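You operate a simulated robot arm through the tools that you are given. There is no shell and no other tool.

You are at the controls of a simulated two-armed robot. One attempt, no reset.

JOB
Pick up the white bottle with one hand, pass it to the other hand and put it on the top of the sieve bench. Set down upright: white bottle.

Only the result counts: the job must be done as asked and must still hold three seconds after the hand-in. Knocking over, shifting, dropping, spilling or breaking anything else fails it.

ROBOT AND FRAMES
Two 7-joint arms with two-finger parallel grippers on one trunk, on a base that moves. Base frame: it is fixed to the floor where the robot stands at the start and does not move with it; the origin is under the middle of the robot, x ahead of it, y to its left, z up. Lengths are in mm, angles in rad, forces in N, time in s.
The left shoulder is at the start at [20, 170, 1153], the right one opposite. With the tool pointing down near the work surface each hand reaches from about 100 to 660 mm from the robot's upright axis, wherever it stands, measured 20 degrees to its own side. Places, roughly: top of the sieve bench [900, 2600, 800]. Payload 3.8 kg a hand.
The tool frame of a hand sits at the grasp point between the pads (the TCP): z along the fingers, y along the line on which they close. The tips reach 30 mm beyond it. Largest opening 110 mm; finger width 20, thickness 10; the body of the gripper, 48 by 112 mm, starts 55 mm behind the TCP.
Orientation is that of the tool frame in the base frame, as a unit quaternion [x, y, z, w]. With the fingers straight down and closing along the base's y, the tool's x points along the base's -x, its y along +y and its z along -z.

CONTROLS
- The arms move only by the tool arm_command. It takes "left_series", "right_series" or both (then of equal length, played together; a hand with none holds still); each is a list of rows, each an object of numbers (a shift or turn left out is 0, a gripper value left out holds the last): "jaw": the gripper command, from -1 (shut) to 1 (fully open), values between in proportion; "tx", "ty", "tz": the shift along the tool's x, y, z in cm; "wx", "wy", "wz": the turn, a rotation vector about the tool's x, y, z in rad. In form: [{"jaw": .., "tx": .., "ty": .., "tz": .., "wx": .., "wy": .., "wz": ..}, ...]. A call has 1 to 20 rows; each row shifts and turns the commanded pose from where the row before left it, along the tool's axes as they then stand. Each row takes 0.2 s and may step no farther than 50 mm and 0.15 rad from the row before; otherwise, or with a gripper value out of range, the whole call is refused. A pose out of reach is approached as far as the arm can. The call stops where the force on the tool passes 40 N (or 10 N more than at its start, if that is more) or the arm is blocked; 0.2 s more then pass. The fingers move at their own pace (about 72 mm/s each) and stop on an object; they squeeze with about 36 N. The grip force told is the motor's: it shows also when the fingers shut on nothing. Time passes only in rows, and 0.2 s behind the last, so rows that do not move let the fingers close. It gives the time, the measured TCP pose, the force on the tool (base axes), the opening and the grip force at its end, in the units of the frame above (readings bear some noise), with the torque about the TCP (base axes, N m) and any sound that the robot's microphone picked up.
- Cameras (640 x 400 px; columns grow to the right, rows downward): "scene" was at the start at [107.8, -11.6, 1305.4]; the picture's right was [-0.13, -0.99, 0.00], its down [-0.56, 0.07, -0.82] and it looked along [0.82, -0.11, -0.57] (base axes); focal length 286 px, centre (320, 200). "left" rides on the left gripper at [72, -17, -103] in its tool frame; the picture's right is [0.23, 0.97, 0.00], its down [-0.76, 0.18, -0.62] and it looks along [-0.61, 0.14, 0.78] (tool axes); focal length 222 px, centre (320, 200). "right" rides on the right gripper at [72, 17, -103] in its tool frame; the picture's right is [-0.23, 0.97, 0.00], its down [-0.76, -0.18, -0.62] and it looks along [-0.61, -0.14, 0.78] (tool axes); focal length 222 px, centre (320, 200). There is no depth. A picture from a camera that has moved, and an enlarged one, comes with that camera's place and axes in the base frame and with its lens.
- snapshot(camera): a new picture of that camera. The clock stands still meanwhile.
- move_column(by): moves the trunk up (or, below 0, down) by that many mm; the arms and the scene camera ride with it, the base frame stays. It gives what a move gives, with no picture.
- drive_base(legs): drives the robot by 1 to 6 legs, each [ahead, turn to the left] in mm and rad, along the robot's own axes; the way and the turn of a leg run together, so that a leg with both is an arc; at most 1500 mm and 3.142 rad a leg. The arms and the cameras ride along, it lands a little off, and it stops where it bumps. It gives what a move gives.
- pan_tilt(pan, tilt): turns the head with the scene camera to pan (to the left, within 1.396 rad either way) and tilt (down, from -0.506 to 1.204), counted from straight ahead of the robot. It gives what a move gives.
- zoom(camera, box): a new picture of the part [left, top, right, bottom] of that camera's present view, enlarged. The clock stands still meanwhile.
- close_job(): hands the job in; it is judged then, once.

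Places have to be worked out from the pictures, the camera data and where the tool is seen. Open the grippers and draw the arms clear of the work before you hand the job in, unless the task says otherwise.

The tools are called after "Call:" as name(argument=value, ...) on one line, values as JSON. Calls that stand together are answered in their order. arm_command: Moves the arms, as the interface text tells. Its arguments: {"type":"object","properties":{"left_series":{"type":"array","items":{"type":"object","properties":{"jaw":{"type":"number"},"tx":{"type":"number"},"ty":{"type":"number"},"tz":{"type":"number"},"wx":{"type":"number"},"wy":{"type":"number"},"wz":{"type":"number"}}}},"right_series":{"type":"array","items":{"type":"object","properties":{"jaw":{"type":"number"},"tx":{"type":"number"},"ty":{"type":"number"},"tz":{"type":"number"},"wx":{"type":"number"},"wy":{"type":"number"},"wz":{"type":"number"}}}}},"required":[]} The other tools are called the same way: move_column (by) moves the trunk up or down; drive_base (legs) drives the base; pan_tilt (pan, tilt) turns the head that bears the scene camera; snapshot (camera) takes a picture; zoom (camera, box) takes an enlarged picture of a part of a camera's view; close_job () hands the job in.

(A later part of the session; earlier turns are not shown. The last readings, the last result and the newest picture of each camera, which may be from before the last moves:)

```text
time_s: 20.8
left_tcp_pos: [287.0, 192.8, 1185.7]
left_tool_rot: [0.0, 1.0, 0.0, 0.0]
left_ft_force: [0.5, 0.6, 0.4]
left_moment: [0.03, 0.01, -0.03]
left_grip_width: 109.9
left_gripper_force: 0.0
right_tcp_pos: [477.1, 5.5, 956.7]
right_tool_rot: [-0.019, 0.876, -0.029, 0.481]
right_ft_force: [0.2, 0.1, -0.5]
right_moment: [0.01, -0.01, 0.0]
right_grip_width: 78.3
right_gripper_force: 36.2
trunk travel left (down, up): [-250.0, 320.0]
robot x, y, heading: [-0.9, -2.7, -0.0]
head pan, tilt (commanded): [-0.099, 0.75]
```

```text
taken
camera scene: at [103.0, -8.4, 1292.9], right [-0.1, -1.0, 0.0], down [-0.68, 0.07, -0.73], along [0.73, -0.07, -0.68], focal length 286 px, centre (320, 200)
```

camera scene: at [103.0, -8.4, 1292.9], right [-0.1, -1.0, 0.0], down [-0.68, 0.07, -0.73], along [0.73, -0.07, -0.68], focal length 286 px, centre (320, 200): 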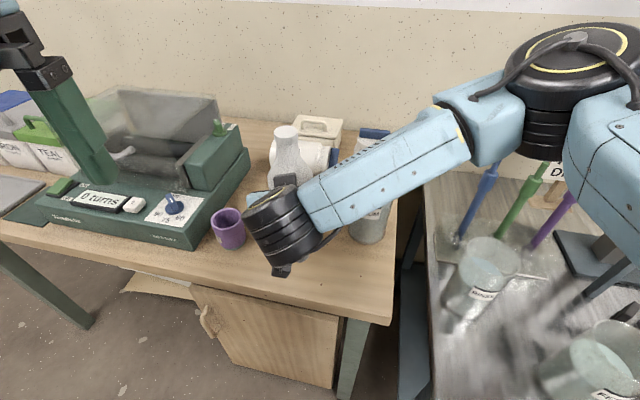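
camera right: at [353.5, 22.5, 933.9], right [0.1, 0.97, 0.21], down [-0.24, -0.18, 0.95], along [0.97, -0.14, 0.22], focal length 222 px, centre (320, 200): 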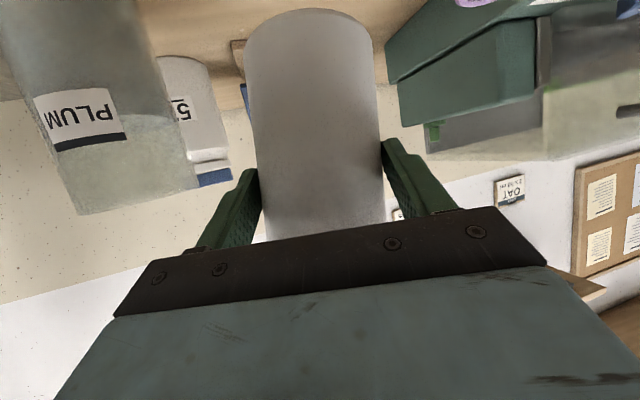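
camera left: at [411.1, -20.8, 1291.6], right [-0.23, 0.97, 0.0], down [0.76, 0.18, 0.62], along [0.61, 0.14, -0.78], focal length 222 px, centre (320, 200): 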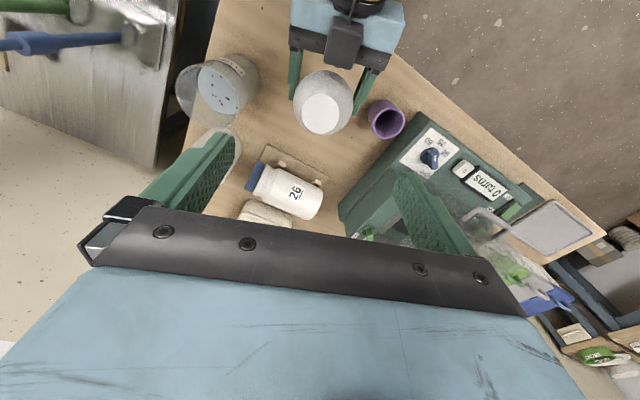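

The left hand is tucked in. Before driving I look around to both sides to judge the free floor.

Call:
pan_tilt(pan=1.396, tilt=0.5)

Call:
snapshot(camera="scene")

Call:
pan_tilt(pan=-1.396, tilt=0.5)

Call:
snapshot(camera="scene")

```text
time_s: 22.4
left_tcp_pos: [286.0, 194.0, 1185.7]
left_tool_rot: [0.0, 1.0, 0.0, 0.0]
left_ft_force: [0.3, 0.7, 0.5]
left_moment: [0.0, -0.02, -0.02]
left_grip_width: 110.0
left_gripper_force: 0.1
right_tcp_pos: [477.1, 5.4, 956.7]
right_tool_rot: [-0.018, 0.876, -0.029, 0.481]
right_ft_force: [-0.1, -0.1, -0.2]
right_moment: [0.03, 0.04, 0.01]
right_grip_width: 77.9
right_gripper_force: 35.6
trunk travel left (down, up): [-250.0, 320.0]
robot x, y, heading: [2.1, 1.4, 0.001]
head pan, tilt (commanded): [1.396, 0.499]
```

```text
taken
camera scene: at [36.2, 89.4, 1314.9], right [0.98, -0.17, 0.0], down [-0.08, -0.47, -0.88], along [0.15, 0.86, -0.48], focal length 286 px, centre (320, 200)
```

scene: 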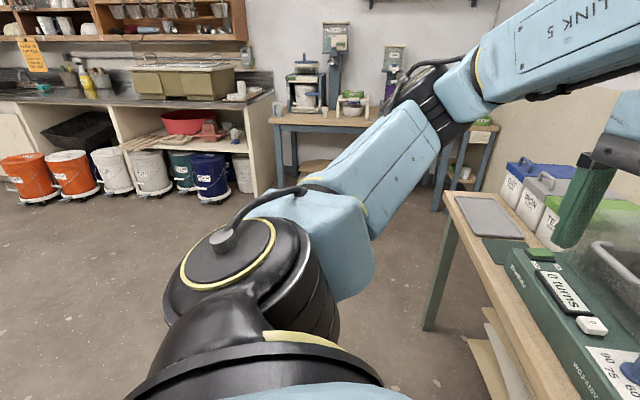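

```text
time_s: 24.8
left_tcp_pos: [286.9, 193.2, 1186.2]
left_tool_rot: [0.001, 1.0, 0.001, -0.001]
left_ft_force: [-0.9, -0.9, 0.3]
left_moment: [-0.01, -0.02, 0.01]
left_grip_width: 110.0
left_gripper_force: 0.1
right_tcp_pos: [477.9, 5.4, 956.1]
right_tool_rot: [-0.018, 0.876, -0.03, 0.481]
right_ft_force: [0.6, 0.3, 0.8]
right_moment: [0.02, 0.03, 0.04]
right_grip_width: 77.9
right_gripper_force: 35.8
trunk travel left (down, up): [-250.0, 320.0]
robot x, y, heading: [-2.0, 0.3, -0.001]
head pan, tilt (commanded): [-1.396, 0.499]
```

```text
taken
camera scene: at [36.2, -89.8, 1314.9], right [-0.98, -0.17, 0.0], down [-0.08, 0.47, -0.88], along [0.15, -0.86, -0.48], focal length 286 px, centre (320, 200)
```

scene: 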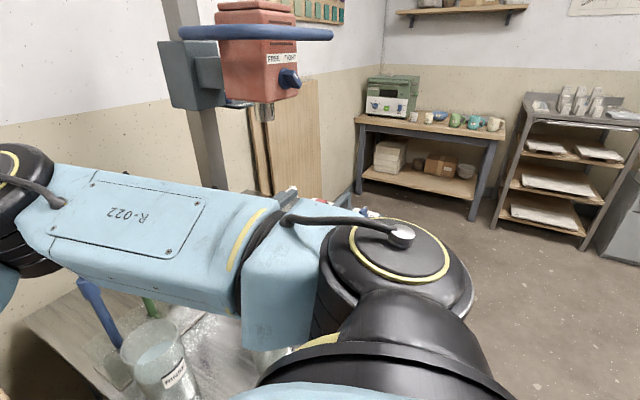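

The floor behind and to the left is clear. I raise the trunk so the bottle and arms ride well above everything, then check the hold.

Call:
move_column(by=150)

Call:
pan_tilt(pan=-0.1, tilt=0.75)

Call:
snapshot(camera="scene")

Call:
zoom(camera="right", box=[220, 0, 420, 240])

```text
time_s: 26.6
left_tcp_pos: [285.4, 193.6, 1335.3]
left_tool_rot: [0.001, 1.0, 0.0, 0.0]
left_ft_force: [1.0, -0.4, 0.3]
left_moment: [0.03, -0.02, -0.02]
left_grip_width: 110.1
left_gripper_force: 0.1
right_tcp_pos: [477.3, 5.1, 1106.7]
right_tool_rot: [-0.019, 0.876, -0.029, 0.481]
right_ft_force: [0.1, 0.4, -1.7]
right_moment: [-0.01, 0.01, 0.02]
right_grip_width: 77.6
right_gripper_force: 36.2
trunk travel left (down, up): [-400.0, 170.0]
robot x, y, heading: [-0.6, 1.8, -0.002]
head pan, tilt (commanded): [-1.396, 0.499]
```

```text
time_s: 28.0
left_tcp_pos: [286.2, 194.1, 1336.8]
left_tool_rot: [0.001, 1.0, 0.0, 0.0]
left_ft_force: [0.8, 0.6, 0.5]
left_moment: [0.01, -0.02, 0.01]
left_grip_width: 110.2
left_gripper_force: 0.0
right_tcp_pos: [477.4, 4.5, 1105.9]
right_tool_rot: [-0.018, 0.876, -0.029, 0.481]
right_ft_force: [-0.6, -0.8, -1.3]
right_moment: [0.01, 0.01, -0.02]
right_grip_width: 77.8
right_gripper_force: 36.1
trunk travel left (down, up): [-400.0, 170.0]
robot x, y, heading: [-2.2, -0.4, 0.004]
head pan, tilt (commanded): [-0.099, 0.75]
```

```text
taken
camera scene: at [102.9, -8.5, 1442.9], right [-0.1, -0.99, 0.0], down [-0.68, 0.07, -0.73], along [0.73, -0.07, -0.68], focal length 286 px, centre (320, 200)
```

scene: 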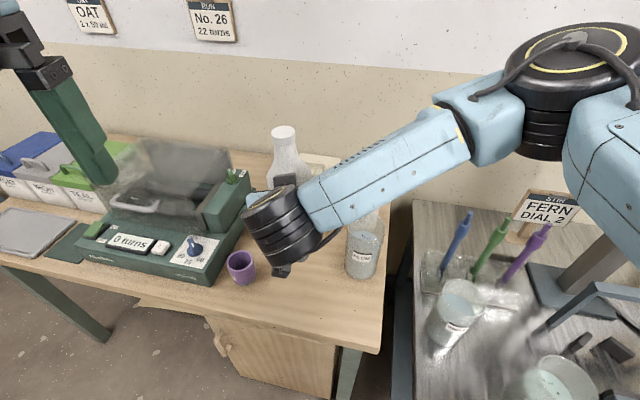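

```text
1.67 times, centred on (320, 120) of right
camera zoom: at [351.3, 20.8, 1098.9], right [0.12, 0.99, 0.12], down [-0.12, -0.11, 0.99], along [0.99, -0.13, 0.1], focal length 370 px, centre (320, 333)
```

zoom: 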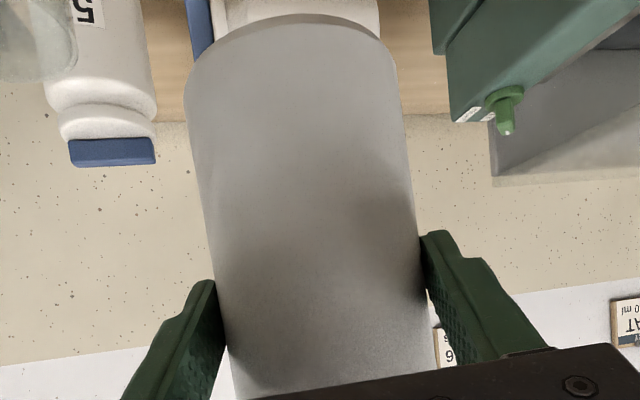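

The hold is fine; the bottle is slowly settling parallel to the pads, which I will correct for at the end. I back straight away from the bench by 300 mm.

Call:
drive_base(legs=[[-320, 0]])

Call:
snapshot(camera="scene")

```text
time_s: 30.2
left_tcp_pos: [-35.8, 192.1, 1336.0]
left_tool_rot: [0.003, 1.0, -0.001, 0.0]
left_ft_force: [0.5, -0.8, 0.4]
left_moment: [-0.02, -0.01, -0.03]
left_grip_width: 110.0
left_gripper_force: 0.0
right_tcp_pos: [154.2, 4.3, 1106.9]
right_tool_rot: [-0.016, 0.876, -0.03, 0.481]
right_ft_force: [-0.5, 1.1, -1.5]
right_moment: [-0.01, 0.06, 0.01]
right_grip_width: 77.1
right_gripper_force: 36.4
trunk travel left (down, up): [-400.0, 170.0]
robot x, y, heading: [-325.9, -2.7, -0.003]
head pan, tilt (commanded): [-0.099, 0.75]
```

```text
taken
camera scene: at [-219.9, -8.1, 1443.0], right [-0.1, -0.99, 0.0], down [-0.68, 0.07, -0.73], along [0.73, -0.08, -0.68], focal length 286 px, centre (320, 200)
```

scene: 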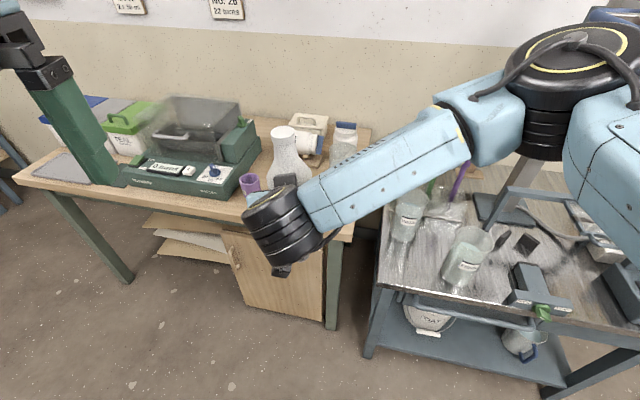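

Backed off cleanly. Now I turn left about 1.25 rad to face the sieve bench direction and look ahead.

Call:
drive_base(legs=[[0, 1.25]])

Call:
pan_tilt(pan=-0.1, tilt=0.3)

Call:
snapshot(camera="scene")

```text
time_s: 33.7
left_tcp_pos: [-415.4, 333.0, 1336.5]
left_tool_rot: [-0.584, 0.811, 0.0, 0.0]
left_ft_force: [-0.3, -0.3, -0.2]
left_moment: [-0.01, -0.03, 0.0]
left_grip_width: 109.8
left_gripper_force: 0.0
right_tcp_pos: [-175.9, 454.6, 1106.8]
right_tool_rot: [-0.527, 0.701, 0.256, 0.407]
right_ft_force: [-0.3, 0.1, -0.9]
right_moment: [-0.01, 0.03, 0.01]
right_grip_width: 77.1
right_gripper_force: 35.3
trunk travel left (down, up): [-400.0, 170.0]
robot x, y, heading: [-324.1, 0.3, 1.245]
head pan, tilt (commanded): [-0.099, 0.75]
```

```text
time_s: 34.6
left_tcp_pos: [-413.8, 333.8, 1335.8]
left_tool_rot: [-0.584, 0.811, 0.0, 0.0]
left_ft_force: [0.3, 1.3, 0.2]
left_moment: [0.01, 0.0, -0.02]
left_grip_width: 110.0
left_gripper_force: 0.0
right_tcp_pos: [-175.3, 454.5, 1106.9]
right_tool_rot: [-0.527, 0.701, 0.257, 0.407]
right_ft_force: [-0.2, -0.8, -1.6]
right_moment: [-0.02, -0.01, -0.03]
right_grip_width: 76.7
right_gripper_force: 35.7
trunk travel left (down, up): [-400.0, 170.0]
robot x, y, heading: [-323.8, 0.2, 1.245]
head pan, tilt (commanded): [-0.099, 0.3]
```

```text
taken
camera scene: at [-277.8, 105.8, 1483.2], right [0.91, -0.41, 0.0], down [-0.12, -0.27, -0.95], along [0.39, 0.87, -0.3], focal length 286 px, centre (320, 200)
```

scene: 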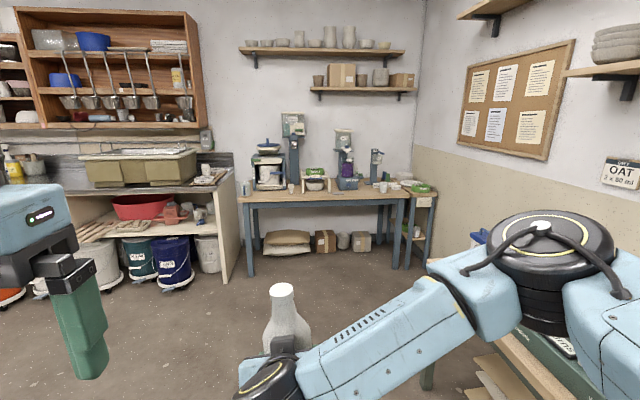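

The bench is straight ahead in view. I zoom on it to refine its position and the free spot.

Call:
zoom(camera="scene", box=[230, 100, 450, 240])

Call:
zoom(camera="scene", box=[300, 140, 440, 228])

```text
2.86 times, centred on (340, 170) of scene
camera zoom: at [-277.8, 105.8, 1483.2], right [0.91, -0.41, 0.0], down [-0.12, -0.27, -0.95], along [0.39, 0.87, -0.3], focal length 816 px, centre (263, 286)
```

zoom: 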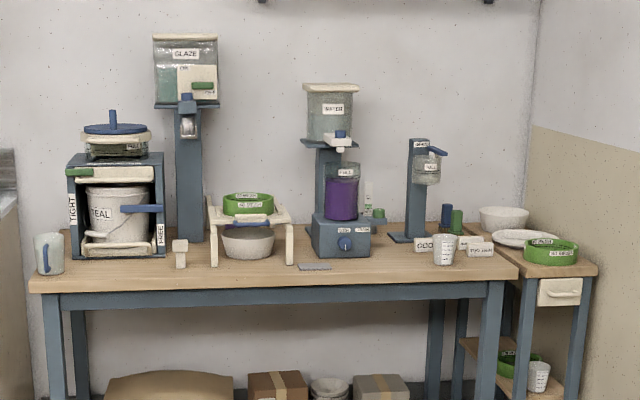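

```text
4.55 times, centred on (370, 184) of scene
camera zoom: at [-277.8, 105.8, 1483.2], right [0.91, -0.41, 0.0], down [-0.12, -0.27, -0.95], along [0.39, 0.87, -0.3], focal length 1299 px, centre (93, 273)
```

zoom: 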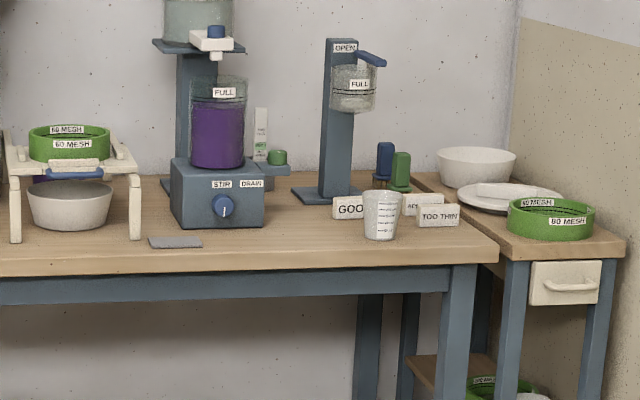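

The bench top is at z ≈ 790, front edge line at about 2300 mm along the bench-facing axis; the free area right of the mixer and left of the beaker is centred near (1070, 2160). I drive 1100 mm ahead past the work table first.

Call:
drive_base(legs=[[1100, 0]])

Call:
snapshot(camera="scene")

```text
time_s: 40.1
left_tcp_pos: [-70.7, 1359.5, 1336.6]
left_tool_rot: [-0.583, 0.812, -0.001, 0.0]
left_ft_force: [0.0, -0.1, 0.1]
left_moment: [0.03, 0.02, 0.0]
left_grip_width: 109.9
left_gripper_force: 0.2
right_tcp_pos: [169.9, 1480.4, 1105.6]
right_tool_rot: [-0.527, 0.7, 0.257, 0.407]
right_ft_force: [-0.3, 0.0, -0.4]
right_moment: [-0.02, 0.03, 0.01]
right_grip_width: 76.6
right_gripper_force: 35.9
trunk travel left (down, up): [-400.0, 170.0]
robot x, y, heading: [23.0, 1023.8, 1.247]
head pan, tilt (commanded): [-0.099, 0.3]
```

```text
taken
camera scene: at [66.2, 1130.8, 1483.3], right [0.91, -0.41, 0.0], down [-0.12, -0.27, -0.96], along [0.39, 0.87, -0.3], focal length 286 px, centre (320, 200)
```

scene: 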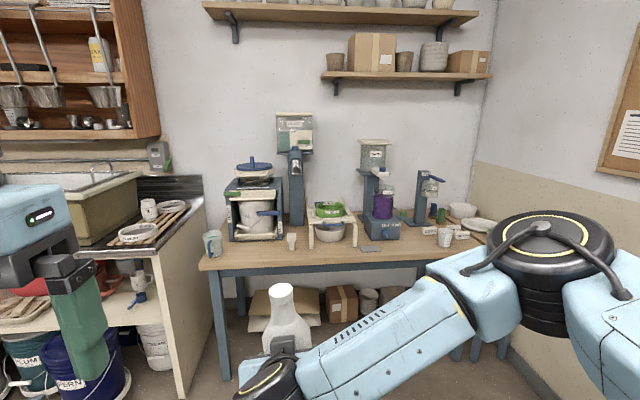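

The bench geometry is confirmed (front edge at 2304 along the facing axis, tilted 19.5°). I now turn right, drive diagonally to the column of the free spot, and turn back to face the bench squarely, still about 850 mm from it.

Call:
drive_base(legs=[[0, -0.924], [774, 0], [0, 0.9075]])

Call:
pan_tilt(pan=0.0, tilt=0.6)

Call:
snapshot(camera="scene")

```text
time_s: 45.4
left_tcp_pos: [708.9, 1456.4, 1334.7]
left_tool_rot: [-0.148, 0.989, -0.001, -0.001]
left_ft_force: [1.1, 1.3, 0.8]
left_moment: [-0.08, 0.04, -0.01]
left_grip_width: 109.8
left_gripper_force: 0.1
right_tcp_pos: [947.9, 1330.6, 1104.3]
right_tool_rot: [-0.147, 0.864, 0.04, 0.479]
right_ft_force: [0.7, -0.3, -1.3]
right_moment: [0.0, 0.01, -0.02]
right_grip_width: 76.6
right_gripper_force: 36.1
trunk travel left (down, up): [-400.0, 170.0]
robot x, y, heading: [490.5, 1184.8, 0.297]
head pan, tilt (commanded): [-0.099, 0.3]
stopped in leg 2: the robot was blocked; the commanded pose is now the measured one
```

```text
time_s: 46.2
left_tcp_pos: [705.6, 1453.7, 1334.3]
left_tool_rot: [-0.148, 0.989, 0.0, -0.001]
left_ft_force: [0.5, 0.2, -0.4]
left_moment: [-0.03, -0.01, 0.01]
left_grip_width: 109.9
left_gripper_force: 0.0
right_tcp_pos: [945.4, 1328.6, 1106.1]
right_tool_rot: [-0.148, 0.864, 0.042, 0.48]
right_ft_force: [-1.0, -0.4, -1.1]
right_moment: [-0.02, 0.02, 0.01]
right_grip_width: 76.5
right_gripper_force: 36.3
trunk travel left (down, up): [-400.0, 170.0]
robot x, y, heading: [492.8, 1185.4, 0.294]
head pan, tilt (commanded): [0.0, 0.6]
```

```text
taken
camera scene: at [593.3, 1218.2, 1455.8], right [0.29, -0.96, 0.0], down [-0.54, -0.16, -0.83], along [0.79, 0.24, -0.56], focal length 286 px, centre (320, 200)
```

scene: 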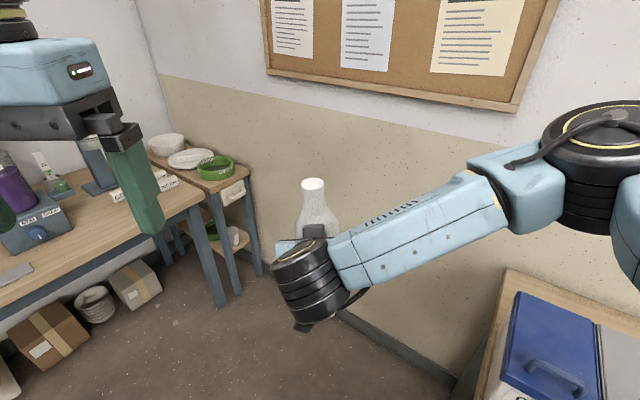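

The base was blocked by the left front corner of the work table (its left end is at about 1247 along the facing axis, farther than I judged). I back off 220 mm along the same line and turn to face the bench.

Call:
drive_base(legs=[[-220, 0], [0, 0.936]])

Call:
pan_tilt(pan=-0.6, tilt=0.7)

Call:
snapshot(camera="scene")

```text
time_s: 50.2
left_tcp_pos: [206.0, 1457.5, 1336.1]
left_tool_rot: [-0.563, 0.826, 0.0, 0.0]
left_ft_force: [-0.1, -0.1, -0.5]
left_moment: [-0.01, 0.0, -0.03]
left_grip_width: 109.7
left_gripper_force: 0.0
right_tcp_pos: [451.0, 1568.7, 1107.1]
right_tool_rot: [-0.508, 0.714, 0.246, 0.415]
right_ft_force: [0.3, 0.2, -1.3]
right_moment: [-0.04, 0.0, 0.01]
right_grip_width: 76.5
right_gripper_force: 36.4
trunk travel left (down, up): [-400.0, 170.0]
robot x, y, heading: [281.5, 1126.1, 1.197]
head pan, tilt (commanded): [0.0, 0.6]
```

```text
time_s: 51.2
left_tcp_pos: [204.2, 1457.5, 1335.3]
left_tool_rot: [-0.564, 0.826, 0.0, 0.0]
left_ft_force: [0.5, -0.5, 0.7]
left_moment: [0.02, 0.02, -0.02]
left_grip_width: 110.2
left_gripper_force: 0.1
right_tcp_pos: [452.2, 1568.5, 1106.7]
right_tool_rot: [-0.509, 0.713, 0.247, 0.414]
right_ft_force: [-1.0, 1.1, -1.6]
right_moment: [0.0, 0.0, 0.0]
right_grip_width: 76.6
right_gripper_force: 36.3
trunk travel left (down, up): [-400.0, 170.0]
robot x, y, heading: [281.8, 1119.3, 1.196]
head pan, tilt (commanded): [-0.6, 0.7]
```

```text
taken
camera scene: at [357.3, 1189.7, 1447.2], right [0.56, -0.83, 0.0], down [-0.53, -0.36, -0.77], along [0.63, 0.43, -0.64], focal length 286 px, centre (320, 200)
```

scene: 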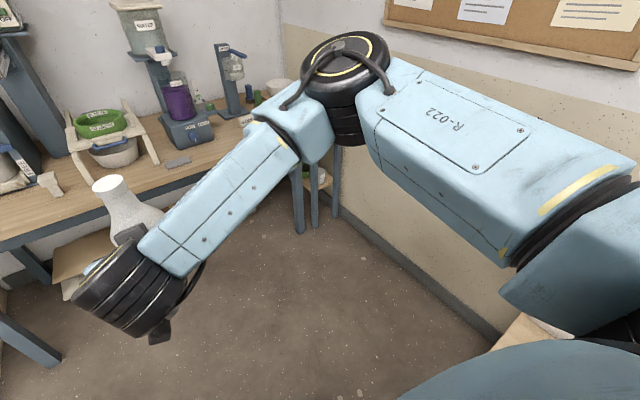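

Now I go 300 mm ahead, then diagonally right to about 580 mm short of the bench edge in line with the free spot, and turn to face the bench.

Call:
drive_base(legs=[[300, 0], [0, -0.9285], [473, 0], [0, 0.963]])

Call:
pan_tilt(pan=0.0, tilt=0.6)

Call:
snapshot(camera="scene")

```text
time_s: 60.4
left_tcp_pos: [744.9, 1857.4, 1336.1]
left_tool_rot: [-0.576, 0.817, -0.001, 0.0]
left_ft_force: [-0.6, 0.3, -0.5]
left_moment: [0.0, 0.01, -0.03]
left_grip_width: 109.9
left_gripper_force: 0.1
right_tcp_pos: [986.5, 1975.7, 1107.7]
right_tool_rot: [-0.519, 0.706, 0.252, 0.411]
right_ft_force: [0.3, 0.3, -1.4]
right_moment: [0.0, 0.01, 0.0]
right_grip_width: 76.9
right_gripper_force: 35.6
trunk travel left (down, up): [-400.0, 170.0]
robot x, y, heading: [825.5, 1523.3, 1.222]
head pan, tilt (commanded): [-0.6, 0.7]
```

```text
time_s: 61.4
left_tcp_pos: [744.8, 1857.1, 1335.7]
left_tool_rot: [-0.577, 0.817, 0.0, 0.0]
left_ft_force: [0.2, 0.3, -0.8]
left_moment: [-0.02, -0.05, 0.0]
left_grip_width: 110.1
left_gripper_force: 0.0
right_tcp_pos: [986.6, 1975.2, 1108.1]
right_tool_rot: [-0.519, 0.705, 0.253, 0.411]
right_ft_force: [0.1, 0.7, -0.9]
right_moment: [-0.07, -0.01, 0.01]
right_grip_width: 76.4
right_gripper_force: 35.7
trunk travel left (down, up): [-400.0, 170.0]
robot x, y, heading: [829.8, 1524.4, 1.232]
head pan, tilt (commanded): [0.0, 0.6]
```

```text
taken
camera scene: at [865.8, 1626.2, 1455.8], right [0.94, -0.34, 0.0], down [-0.19, -0.53, -0.82], along [0.28, 0.78, -0.57], focal length 286 px, centre (320, 200)
```

scene: 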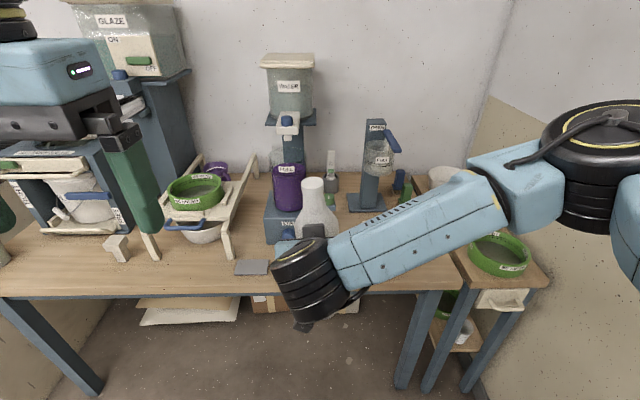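

I'm square in front of the bench, about 600 mm back and in line with the free spot. I zoom for edge rows now, then lower the trunk 150 mm (still in front of the edge) and zoom again to triangulate the bench height.

Call:
zoom(camera="scene", box=[140, 160, 480, 320])

Call:
move_column(by=-150)

Call:
zoom(camera="scene", box=[140, 100, 480, 260])

Call:
snapshot(camera="scene")

Call:
snapshot(camera="right")

```text
1.88 times, centred on (310, 240) of scene
camera zoom: at [865.8, 1626.2, 1455.8], right [0.94, -0.34, 0.0], down [-0.19, -0.53, -0.82], along [0.28, 0.78, -0.57], focal length 538 px, centre (339, 125)
```

zoom: 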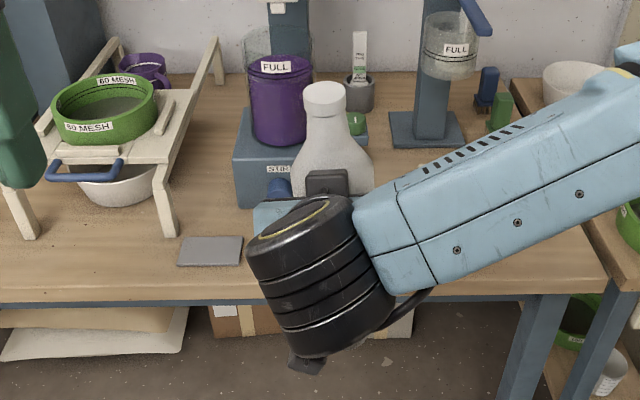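

```text
time_s: 63.1
left_tcp_pos: [744.7, 1857.0, 1185.7]
left_tool_rot: [-0.576, 0.817, 0.0, 0.0]
left_ft_force: [0.3, -0.1, -1.0]
left_moment: [0.0, 0.04, -0.01]
left_grip_width: 110.0
left_gripper_force: 0.1
right_tcp_pos: [986.9, 1974.2, 957.2]
right_tool_rot: [-0.52, 0.706, 0.252, 0.41]
right_ft_force: [-0.2, 0.5, -1.6]
right_moment: [-0.01, 0.03, 0.02]
right_grip_width: 76.7
right_gripper_force: 35.5
trunk travel left (down, up): [-250.0, 320.0]
robot x, y, heading: [831.9, 1526.6, 1.224]
head pan, tilt (commanded): [0.0, 0.6]
```

```text
1.88 times, centred on (310, 180) of scene
camera zoom: at [865.7, 1626.1, 1305.9], right [0.94, -0.34, 0.0], down [-0.19, -0.53, -0.83], along [0.28, 0.78, -0.56], focal length 538 px, centre (339, 238)
```

zoom: 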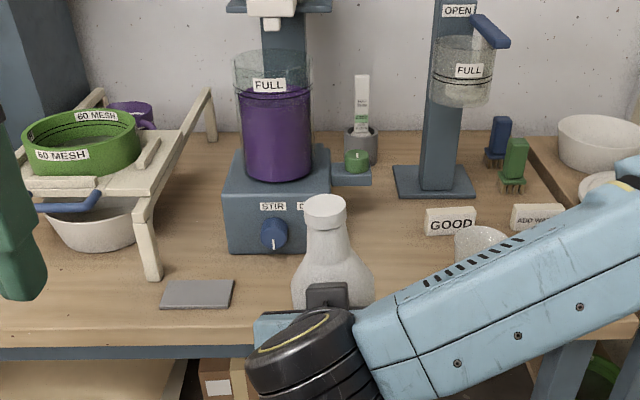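

```text
taken
camera scene: at [865.7, 1626.1, 1305.9], right [0.94, -0.34, 0.0], down [-0.19, -0.53, -0.83], along [0.28, 0.78, -0.56], focal length 286 px, centre (320, 200)
```

scene: 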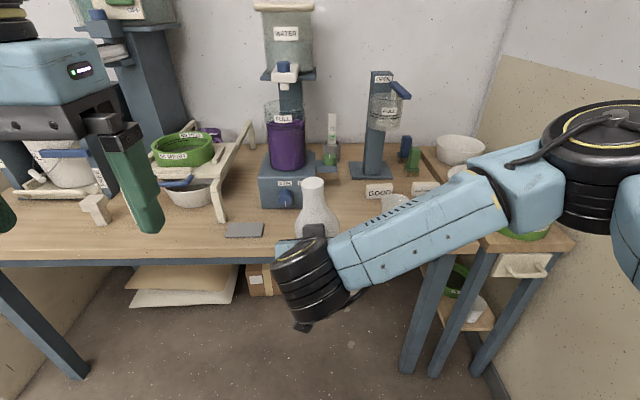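

```text
taken
camera right: at [929.7, 1861.2, 949.2], right [-0.89, 0.44, 0.12], down [0.06, -0.15, 0.99], along [0.46, 0.88, 0.1], focal length 222 px, centre (320, 200)
```

right: 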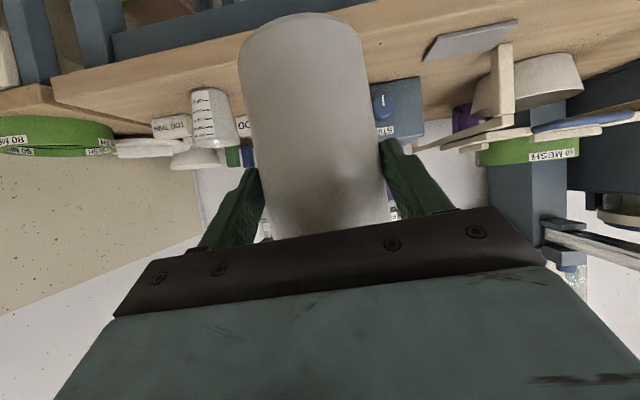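

The bench top triangulates to z ≈ 778, its front edge at about 2355 along the facing axis, and the free spot is clear (mixer front at ≈ 2549, beaker 220 mm to the right). I zoom on the held bottle to measure its lean precisely before the last approach.

Call:
zoom(camera="right", box=[220, 0, 420, 125])

Call:
zoom(camera="right", box=[220, 115, 420, 240])

Call:
zoom(camera="scene", box=[270, 160, 360, 250])

```text
3.20 times, centred on (320, 62) of right
camera zoom: at [929.7, 1861.2, 949.2], right [-0.89, 0.44, 0.12], down [0.06, -0.15, 0.99], along [0.46, 0.88, 0.1], focal length 711 px, centre (320, 640)
```

zoom: 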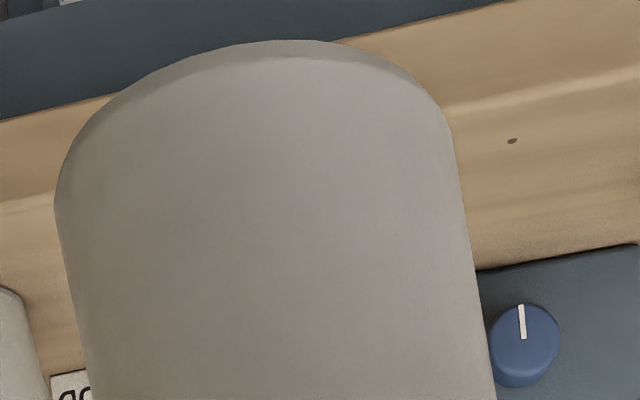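

```text
3.20 times, centred on (320, 178) of right
camera zoom: at [929.7, 1861.2, 949.2], right [-0.89, 0.44, 0.12], down [0.06, -0.15, 0.99], along [0.46, 0.88, 0.1], focal length 711 px, centre (320, 272)
```

zoom: 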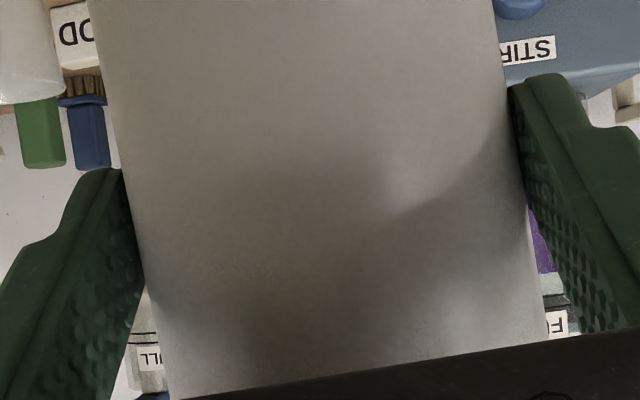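

```text
4.44 times, centred on (315, 205) of scene
camera zoom: at [865.7, 1626.1, 1305.9], right [0.94, -0.34, 0.0], down [-0.19, -0.53, -0.83], along [0.28, 0.78, -0.56], focal length 1270 px, centre (342, 178)
```

zoom: 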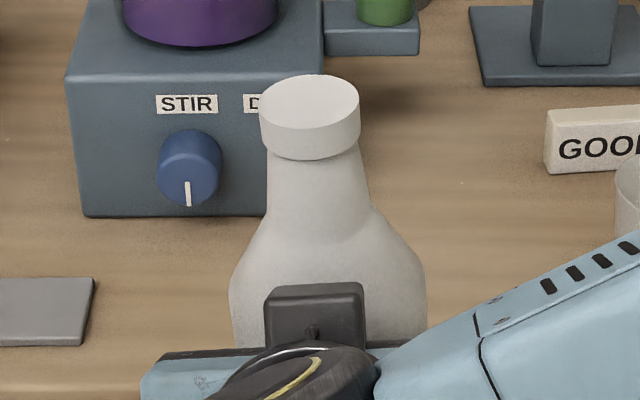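

The bottle has settled parallel to the pads, which are rolled 4°: its base is about 4° to my right, while its pitch is upright within 1–2°. I roll the right hand back by 0.068 rad about my forward axis.

Call:
arm_command(right_series=[{"jaw": -1, "wx": -0.0183, "wz": 0.0287}, {"wx": -0.0183, "wz": 0.0287}, {}])

Call:
zoom(camera="right", box=[220, 0, 420, 125])

Call:
zoom(camera="scene", box=[270, 160, 360, 250])

```text
time_s: 63.9
left_tcp_pos: [745.1, 1856.7, 1185.5]
left_tool_rot: [-0.577, 0.817, 0.0, -0.001]
left_ft_force: [0.5, 0.5, -0.2]
left_moment: [0.0, 0.01, -0.01]
left_grip_width: 109.8
left_gripper_force: 0.0
right_tcp_pos: [985.9, 1973.5, 956.1]
right_tool_rot: [-0.506, 0.716, 0.277, 0.393]
right_ft_force: [0.7, 0.3, -1.3]
right_moment: [-0.01, 0.04, -0.03]
right_grip_width: 76.5
right_gripper_force: 36.1
trunk travel left (down, up): [-250.0, 320.0]
robot x, y, heading: [830.3, 1522.5, 1.226]
head pan, tilt (commanded): [0.0, 0.6]
```

```text
3.20 times, centred on (320, 62) of right
camera zoom: at [928.9, 1860.6, 949.6], right [-0.88, 0.44, 0.19], down [0.13, -0.17, 0.98], along [0.46, 0.88, 0.09], focal length 711 px, centre (320, 640)
```

zoom: 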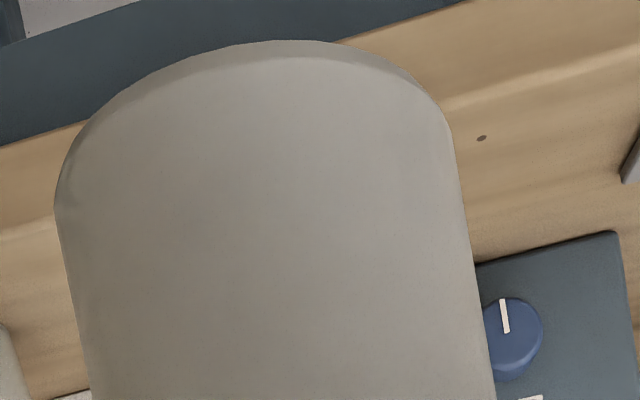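

```text
4.44 times, centred on (315, 205) of scene
camera zoom: at [865.7, 1626.2, 1305.8], right [0.94, -0.34, 0.0], down [-0.19, -0.53, -0.83], along [0.28, 0.78, -0.56], focal length 1270 px, centre (342, 178)
```

zoom: 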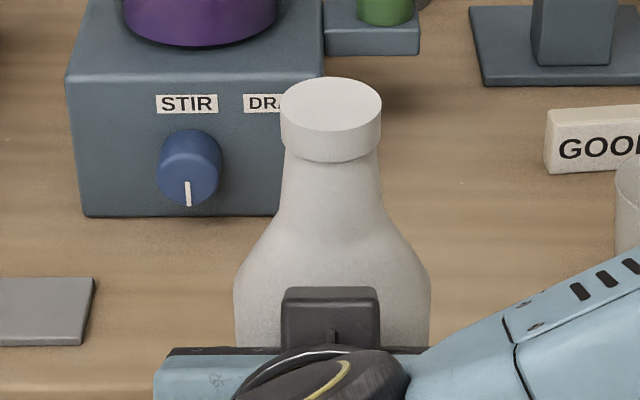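

The bottle stands upright in view now. I drive straight ahead 225 mm to bring it over the free spot, about 85 mm behind the bench edge.

Call:
drive_base(legs=[[225, 0]])

Call:
pan_tilt(pan=0.0, tilt=0.8)

Call:
snapshot(camera="scene")

Call:
snapshot(camera="right")

Call:
snapshot(camera="left")

```text
time_s: 65.6
left_tcp_pos: [822.5, 2069.5, 1186.9]
left_tool_rot: [-0.574, 0.819, -0.001, 0.0]
left_ft_force: [-0.2, 0.1, 0.2]
left_moment: [-0.07, 0.02, -0.04]
left_grip_width: 109.8
left_gripper_force: 0.2
right_tcp_pos: [1065.1, 2185.6, 955.4]
right_tool_rot: [-0.505, 0.717, 0.276, 0.394]
right_ft_force: [0.9, -0.6, -1.3]
right_moment: [-0.04, 0.02, 0.0]
right_grip_width: 76.7
right_gripper_force: 35.4
trunk travel left (down, up): [-250.0, 320.0]
robot x, y, heading: [908.9, 1734.0, 1.226]
head pan, tilt (commanded): [0.0, 0.6]
```

```text
time_s: 66.4
left_tcp_pos: [821.4, 2068.6, 1184.5]
left_tool_rot: [-0.575, 0.818, -0.001, -0.001]
left_ft_force: [0.5, -0.5, 0.2]
left_moment: [-0.01, 0.02, 0.02]
left_grip_width: 110.1
left_gripper_force: 0.0
right_tcp_pos: [1063.5, 2182.8, 956.3]
right_tool_rot: [-0.504, 0.717, 0.276, 0.394]
right_ft_force: [-0.6, -0.4, -0.5]
right_moment: [-0.03, 0.01, 0.0]
right_grip_width: 76.6
right_gripper_force: 35.6
trunk travel left (down, up): [-250.0, 320.0]
robot x, y, heading: [906.6, 1732.4, 1.22]
head pan, tilt (commanded): [0.0, 0.799]
```

```text
taken
camera scene: at [939.7, 1829.6, 1289.0], right [0.94, -0.34, 0.0], down [-0.24, -0.67, -0.7], along [0.24, 0.66, -0.72], focal length 286 px, centre (320, 200)
```

scene: 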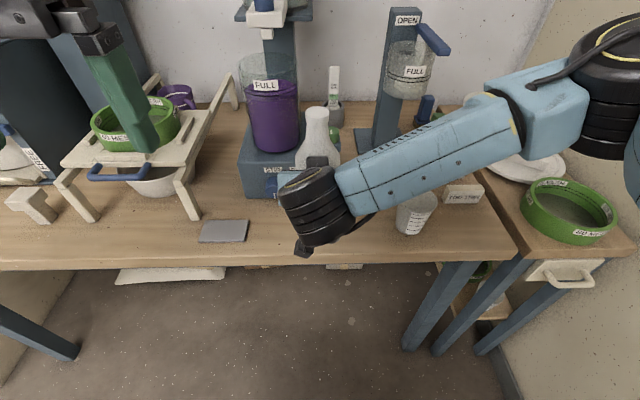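

```text
taken
camera right: at [1006.9, 2071.0, 949.5], right [-0.88, 0.44, 0.19], down [0.13, -0.17, 0.98], along [0.47, 0.88, 0.09], focal length 222 px, centre (320, 200)
```

right: 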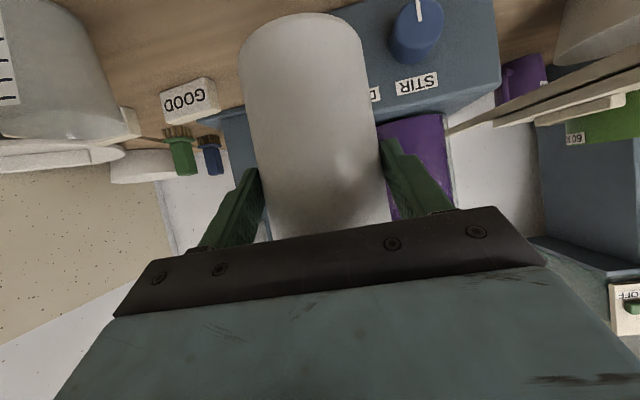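

```text
taken
camera left: at [813.6, 1994.0, 1288.9], right [-0.99, 0.12, 0.0], down [0.09, 0.78, 0.62], along [0.07, 0.62, -0.78], focal length 222 px, centre (320, 200)
```

left: 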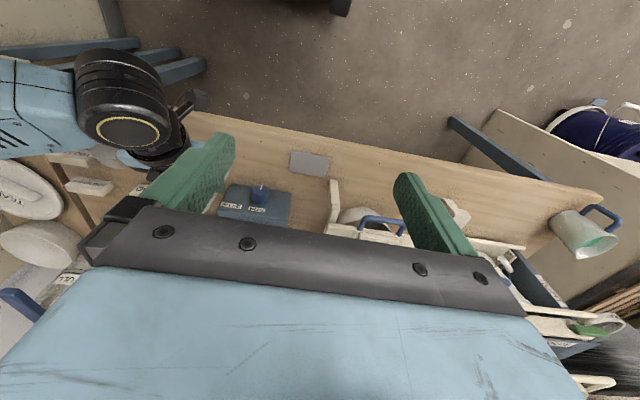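

The bottle is now about 80 mm behind the bench edge at the free spot, with the beaker and mixer well clear. I lower the trunk 72 mm, which should leave the base about 25 mm above the top.

Call:
move_column(by=-72)

Call:
snapshot(camera="right")

Call:
snapshot(camera="scene")

Call:
snapshot(camera="left")

```text
time_s: 67.5
left_tcp_pos: [823.1, 2068.7, 1113.7]
left_tool_rot: [-0.574, 0.819, 0.001, 0.0]
left_ft_force: [0.1, 0.2, -0.3]
left_moment: [-0.03, 0.0, 0.01]
left_grip_width: 109.9
left_gripper_force: 0.1
right_tcp_pos: [1065.0, 2184.1, 883.1]
right_tool_rot: [-0.505, 0.716, 0.277, 0.395]
right_ft_force: [-0.6, 1.5, -2.0]
right_moment: [-0.01, 0.03, 0.01]
right_grip_width: 76.7
right_gripper_force: 35.7
trunk travel left (down, up): [-178.0, 392.0]
robot x, y, heading: [905.4, 1732.1, 1.225]
head pan, tilt (commanded): [0.0, 0.799]
```

```text
taken
camera right: at [1006.9, 2071.0, 877.8], right [-0.88, 0.44, 0.19], down [0.13, -0.17, 0.98], along [0.47, 0.88, 0.09], focal length 222 px, centre (320, 200)
```

right: 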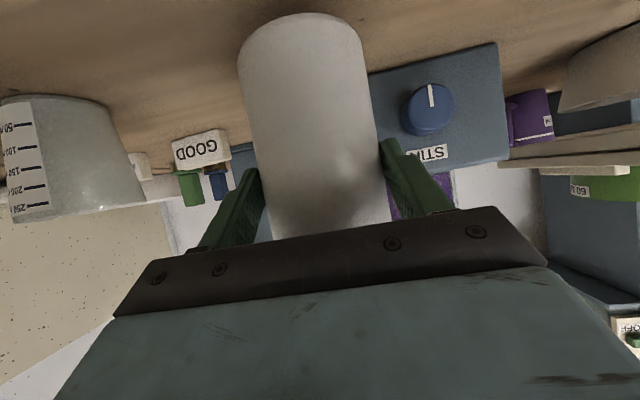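

```text
taken
camera scene: at [939.7, 1829.5, 1217.0], right [0.94, -0.34, 0.0], down [-0.25, -0.67, -0.7], along [0.24, 0.66, -0.72], focal length 286 px, centre (320, 200)
```

scene: 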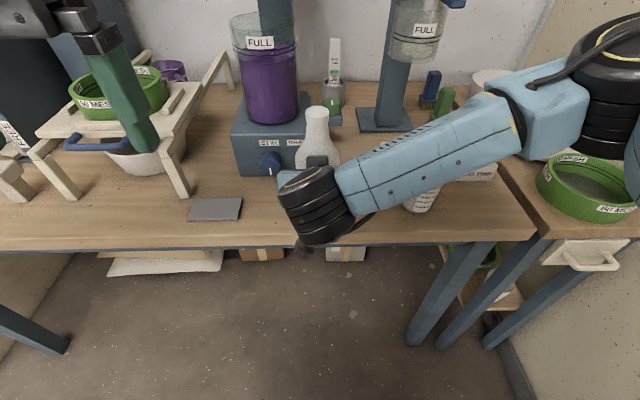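

```text
taken
camera left: at [813.6, 1994.0, 1217.1], right [-0.99, 0.12, 0.0], down [0.09, 0.78, 0.62], along [0.07, 0.62, -0.78], focal length 222 px, centre (320, 200)
```

left: 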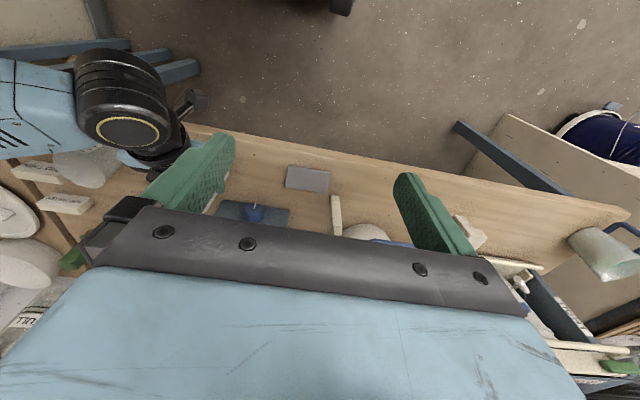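

The base should be about 25 mm above the bench. I lower with the arm 15 mm in small steps and watch the force.

Call:
arm_command(right_series=[{"jaw": -1, "tx": 0.4227, "tz": 0.2677}, {"tx": 0.4227, "tz": 0.2677}, {"tx": 0.4227, "tz": 0.2677}, {}])

Call:
zoom(camera="right", box=[220, 0, 420, 125])

```text
time_s: 68.5
left_tcp_pos: [822.4, 2068.5, 1113.8]
left_tool_rot: [-0.575, 0.818, 0.0, 0.0]
left_ft_force: [-0.5, 0.4, -0.6]
left_moment: [0.02, -0.02, -0.02]
left_grip_width: 109.9
left_gripper_force: 0.1
right_tcp_pos: [1064.9, 2184.5, 869.3]
right_tool_rot: [-0.504, 0.716, 0.277, 0.395]
right_ft_force: [0.5, -0.4, -0.2]
right_moment: [-0.03, 0.03, -0.02]
right_grip_width: 76.3
right_gripper_force: 35.8
trunk travel left (down, up): [-178.0, 392.0]
robot x, y, heading: [905.0, 1737.4, 1.224]
head pan, tilt (commanded): [0.0, 0.799]
```

```text
3.20 times, centred on (320, 62) of right
camera zoom: at [1007.3, 2072.0, 862.8], right [-0.88, 0.44, 0.19], down [0.13, -0.17, 0.98], along [0.47, 0.88, 0.09], focal length 711 px, centre (320, 640)
```

zoom: 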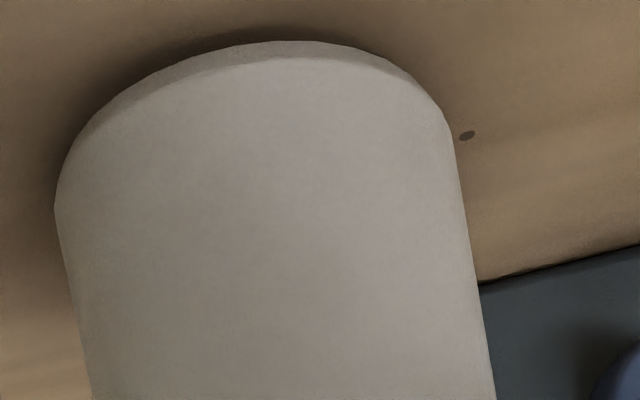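

A contact shadow is appearing under the base, but no force yet (TCP z ≈ 868). I continue 4 mm lower.

Call:
arm_command(right_series=[{"jaw": -1, "tx": 0.169, "tz": 0.107}, {"tx": 0.169, "tz": 0.107}, {}])

Call:
zoom(camera="right", box=[220, 0, 420, 125])

```text
time_s: 69.3
left_tcp_pos: [822.6, 2068.6, 1114.6]
left_tool_rot: [-0.575, 0.818, 0.0, -0.001]
left_ft_force: [-0.6, -1.2, -0.2]
left_moment: [0.0, 0.01, -0.01]
left_grip_width: 109.8
left_gripper_force: 0.1
right_tcp_pos: [1064.1, 2184.8, 865.4]
right_tool_rot: [-0.505, 0.717, 0.276, 0.393]
right_ft_force: [0.6, -0.7, -0.9]
right_moment: [-0.01, -0.01, -0.01]
right_grip_width: 76.5
right_gripper_force: 36.2
trunk travel left (down, up): [-178.0, 392.0]
robot x, y, heading: [908.1, 1731.5, 1.218]
head pan, tilt (commanded): [0.0, 0.799]
```

```text
3.20 times, centred on (320, 62) of right
camera zoom: at [1006.2, 2072.4, 859.0], right [-0.88, 0.44, 0.19], down [0.13, -0.17, 0.98], along [0.47, 0.88, 0.09], focal length 711 px, centre (320, 640)
```

zoom: 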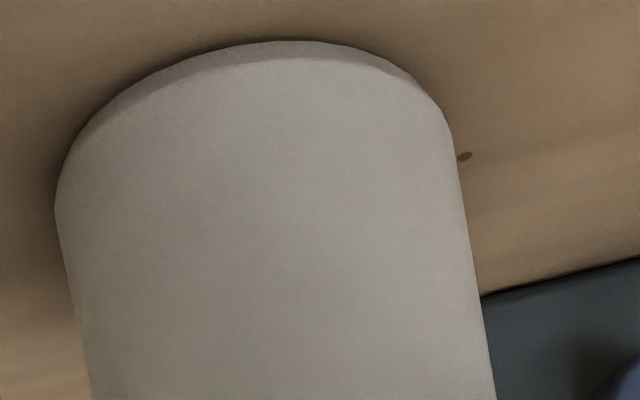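

The contact shadow has narrowed strongly, so only a few millimetres remain. I go down 2 mm more.

Call:
arm_command(right_series=[{"jaw": -1, "tx": 0.169, "tz": 0.107}, {}])

Call:
zoom(camera="right", box=[220, 0, 420, 125])

```text
time_s: 69.9
left_tcp_pos: [821.4, 2068.0, 1113.5]
left_tool_rot: [-0.574, 0.819, 0.001, 0.0]
left_ft_force: [0.4, 0.2, 1.0]
left_moment: [-0.01, 0.02, -0.02]
left_grip_width: 110.1
left_gripper_force: 0.1
right_tcp_pos: [1065.5, 2184.4, 864.5]
right_tool_rot: [-0.504, 0.717, 0.276, 0.395]
right_ft_force: [0.7, -0.5, 2.7]
right_moment: [-0.12, -0.03, 0.02]
right_grip_width: 76.4
right_gripper_force: 35.7
trunk travel left (down, up): [-178.0, 392.0]
robot x, y, heading: [905.6, 1735.1, 1.222]
head pan, tilt (commanded): [0.0, 0.799]
```

```text
3.20 times, centred on (320, 62) of right
camera zoom: at [1006.2, 2072.4, 857.2], right [-0.88, 0.44, 0.19], down [0.13, -0.17, 0.98], along [0.47, 0.88, 0.09], focal length 711 px, centre (320, 640)
```

zoom: 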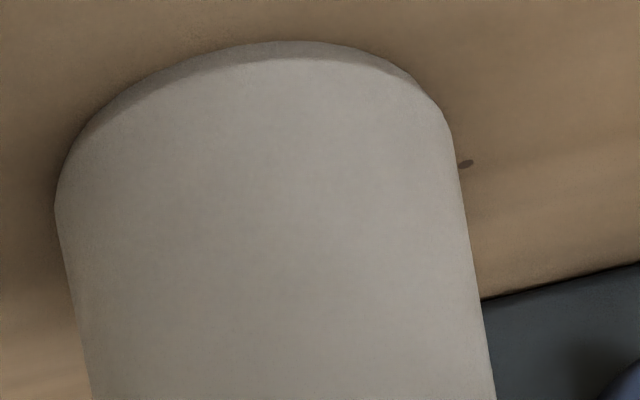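

The force jumped by about 4 N upward: the base has touched, with the near edge first. I press 1 mm more so the base seats flat, and check.

Call:
arm_command(right_series=[{"jaw": -1, "tx": 0.0845, "tz": 0.0535}, {}])

Call:
zoom(camera="scene", box=[260, 90, 380, 190])

Call:
snapshot(camera="left")

```text
time_s: 70.5
left_tcp_pos: [821.9, 2068.0, 1113.5]
left_tool_rot: [-0.574, 0.819, -0.001, 0.0]
left_ft_force: [-0.3, -0.6, 0.9]
left_moment: [0.03, 0.01, 0.02]
left_grip_width: 110.1
left_gripper_force: 0.1
right_tcp_pos: [1064.6, 2185.1, 865.0]
right_tool_rot: [-0.504, 0.716, 0.277, 0.395]
right_ft_force: [0.4, 1.5, 5.8]
right_moment: [0.05, 0.04, 0.01]
right_grip_width: 76.6
right_gripper_force: 36.3
trunk travel left (down, up): [-178.0, 392.0]
robot x, y, heading: [903.1, 1733.0, 1.224]
head pan, tilt (commanded): [0.0, 0.799]
```

```text
4.00 times, centred on (320, 140) of scene
camera zoom: at [939.5, 1829.5, 1217.0], right [0.94, -0.34, 0.0], down [-0.24, -0.67, -0.7], along [0.24, 0.66, -0.72], focal length 1143 px, centre (320, 440)
```

zoom: 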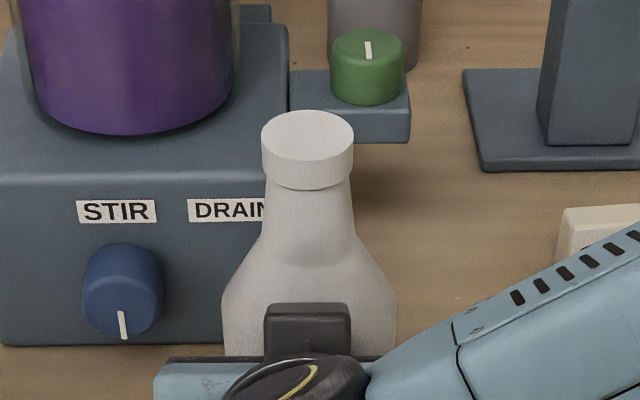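

```text
taken
camera left: at [813.4, 1993.9, 1217.0], right [-0.99, 0.12, 0.0], down [0.09, 0.78, 0.62], along [0.07, 0.62, -0.78], focal length 222 px, centre (320, 200)
```

left: 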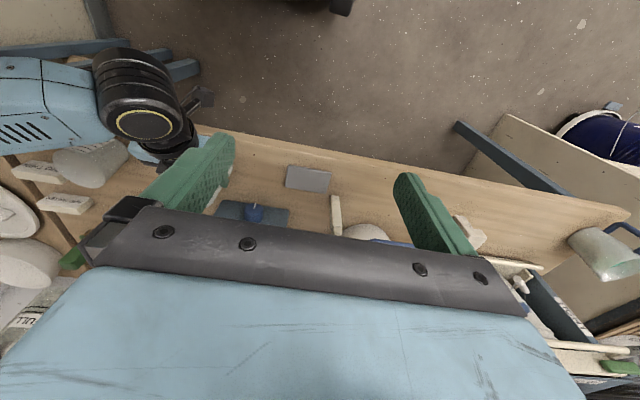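

The base is seated flat (about 6 N, almost no moment). I open the right gripper gradually, holding still.

Call:
arm_command(right_series=[{"jaw": 0.42}, {"jaw": 0.48}, {"jaw": 0.6}, {"jaw": 0.8}, {"jaw": 1.0}, {"jaw": 1.0}])

Call:
snapshot(camera="right")

Call:
zoom(camera="scene", box=[260, 90, 380, 190])

```text
time_s: 71.9
left_tcp_pos: [822.5, 2068.0, 1113.7]
left_tool_rot: [-0.575, 0.818, 0.0, 0.0]
left_ft_force: [0.4, 0.6, 0.3]
left_moment: [0.0, -0.04, 0.0]
left_grip_width: 110.0
left_gripper_force: 0.1
right_tcp_pos: [1064.3, 2185.0, 863.5]
right_tool_rot: [-0.504, 0.717, 0.276, 0.394]
right_ft_force: [1.0, -0.4, 1.0]
right_moment: [0.0, -0.02, 0.0]
right_grip_width: 109.9
right_gripper_force: 0.1
trunk travel left (down, up): [-178.0, 392.0]
robot x, y, heading: [905.9, 1730.5, 1.224]
head pan, tilt (commanded): [0.0, 0.799]
```

```text
taken
camera right: at [1006.5, 2071.9, 856.4], right [-0.88, 0.44, 0.19], down [0.13, -0.17, 0.98], along [0.47, 0.88, 0.09], focal length 222 px, centre (320, 200)
```

right: 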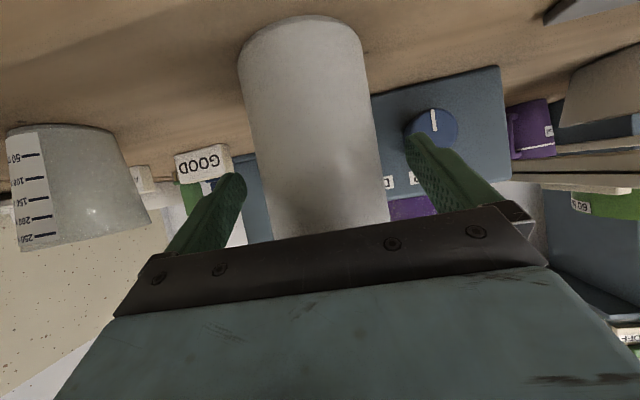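

```text
4.00 times, centred on (320, 140) of scene
camera zoom: at [939.7, 1829.6, 1216.9], right [0.94, -0.34, 0.0], down [-0.25, -0.67, -0.7], along [0.24, 0.66, -0.72], focal length 1143 px, centre (320, 440)
```

zoom: 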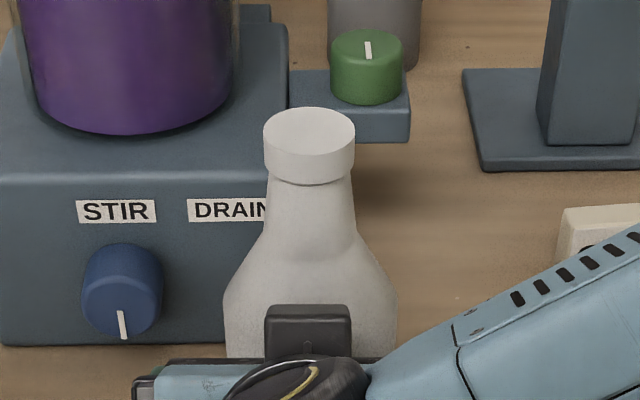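

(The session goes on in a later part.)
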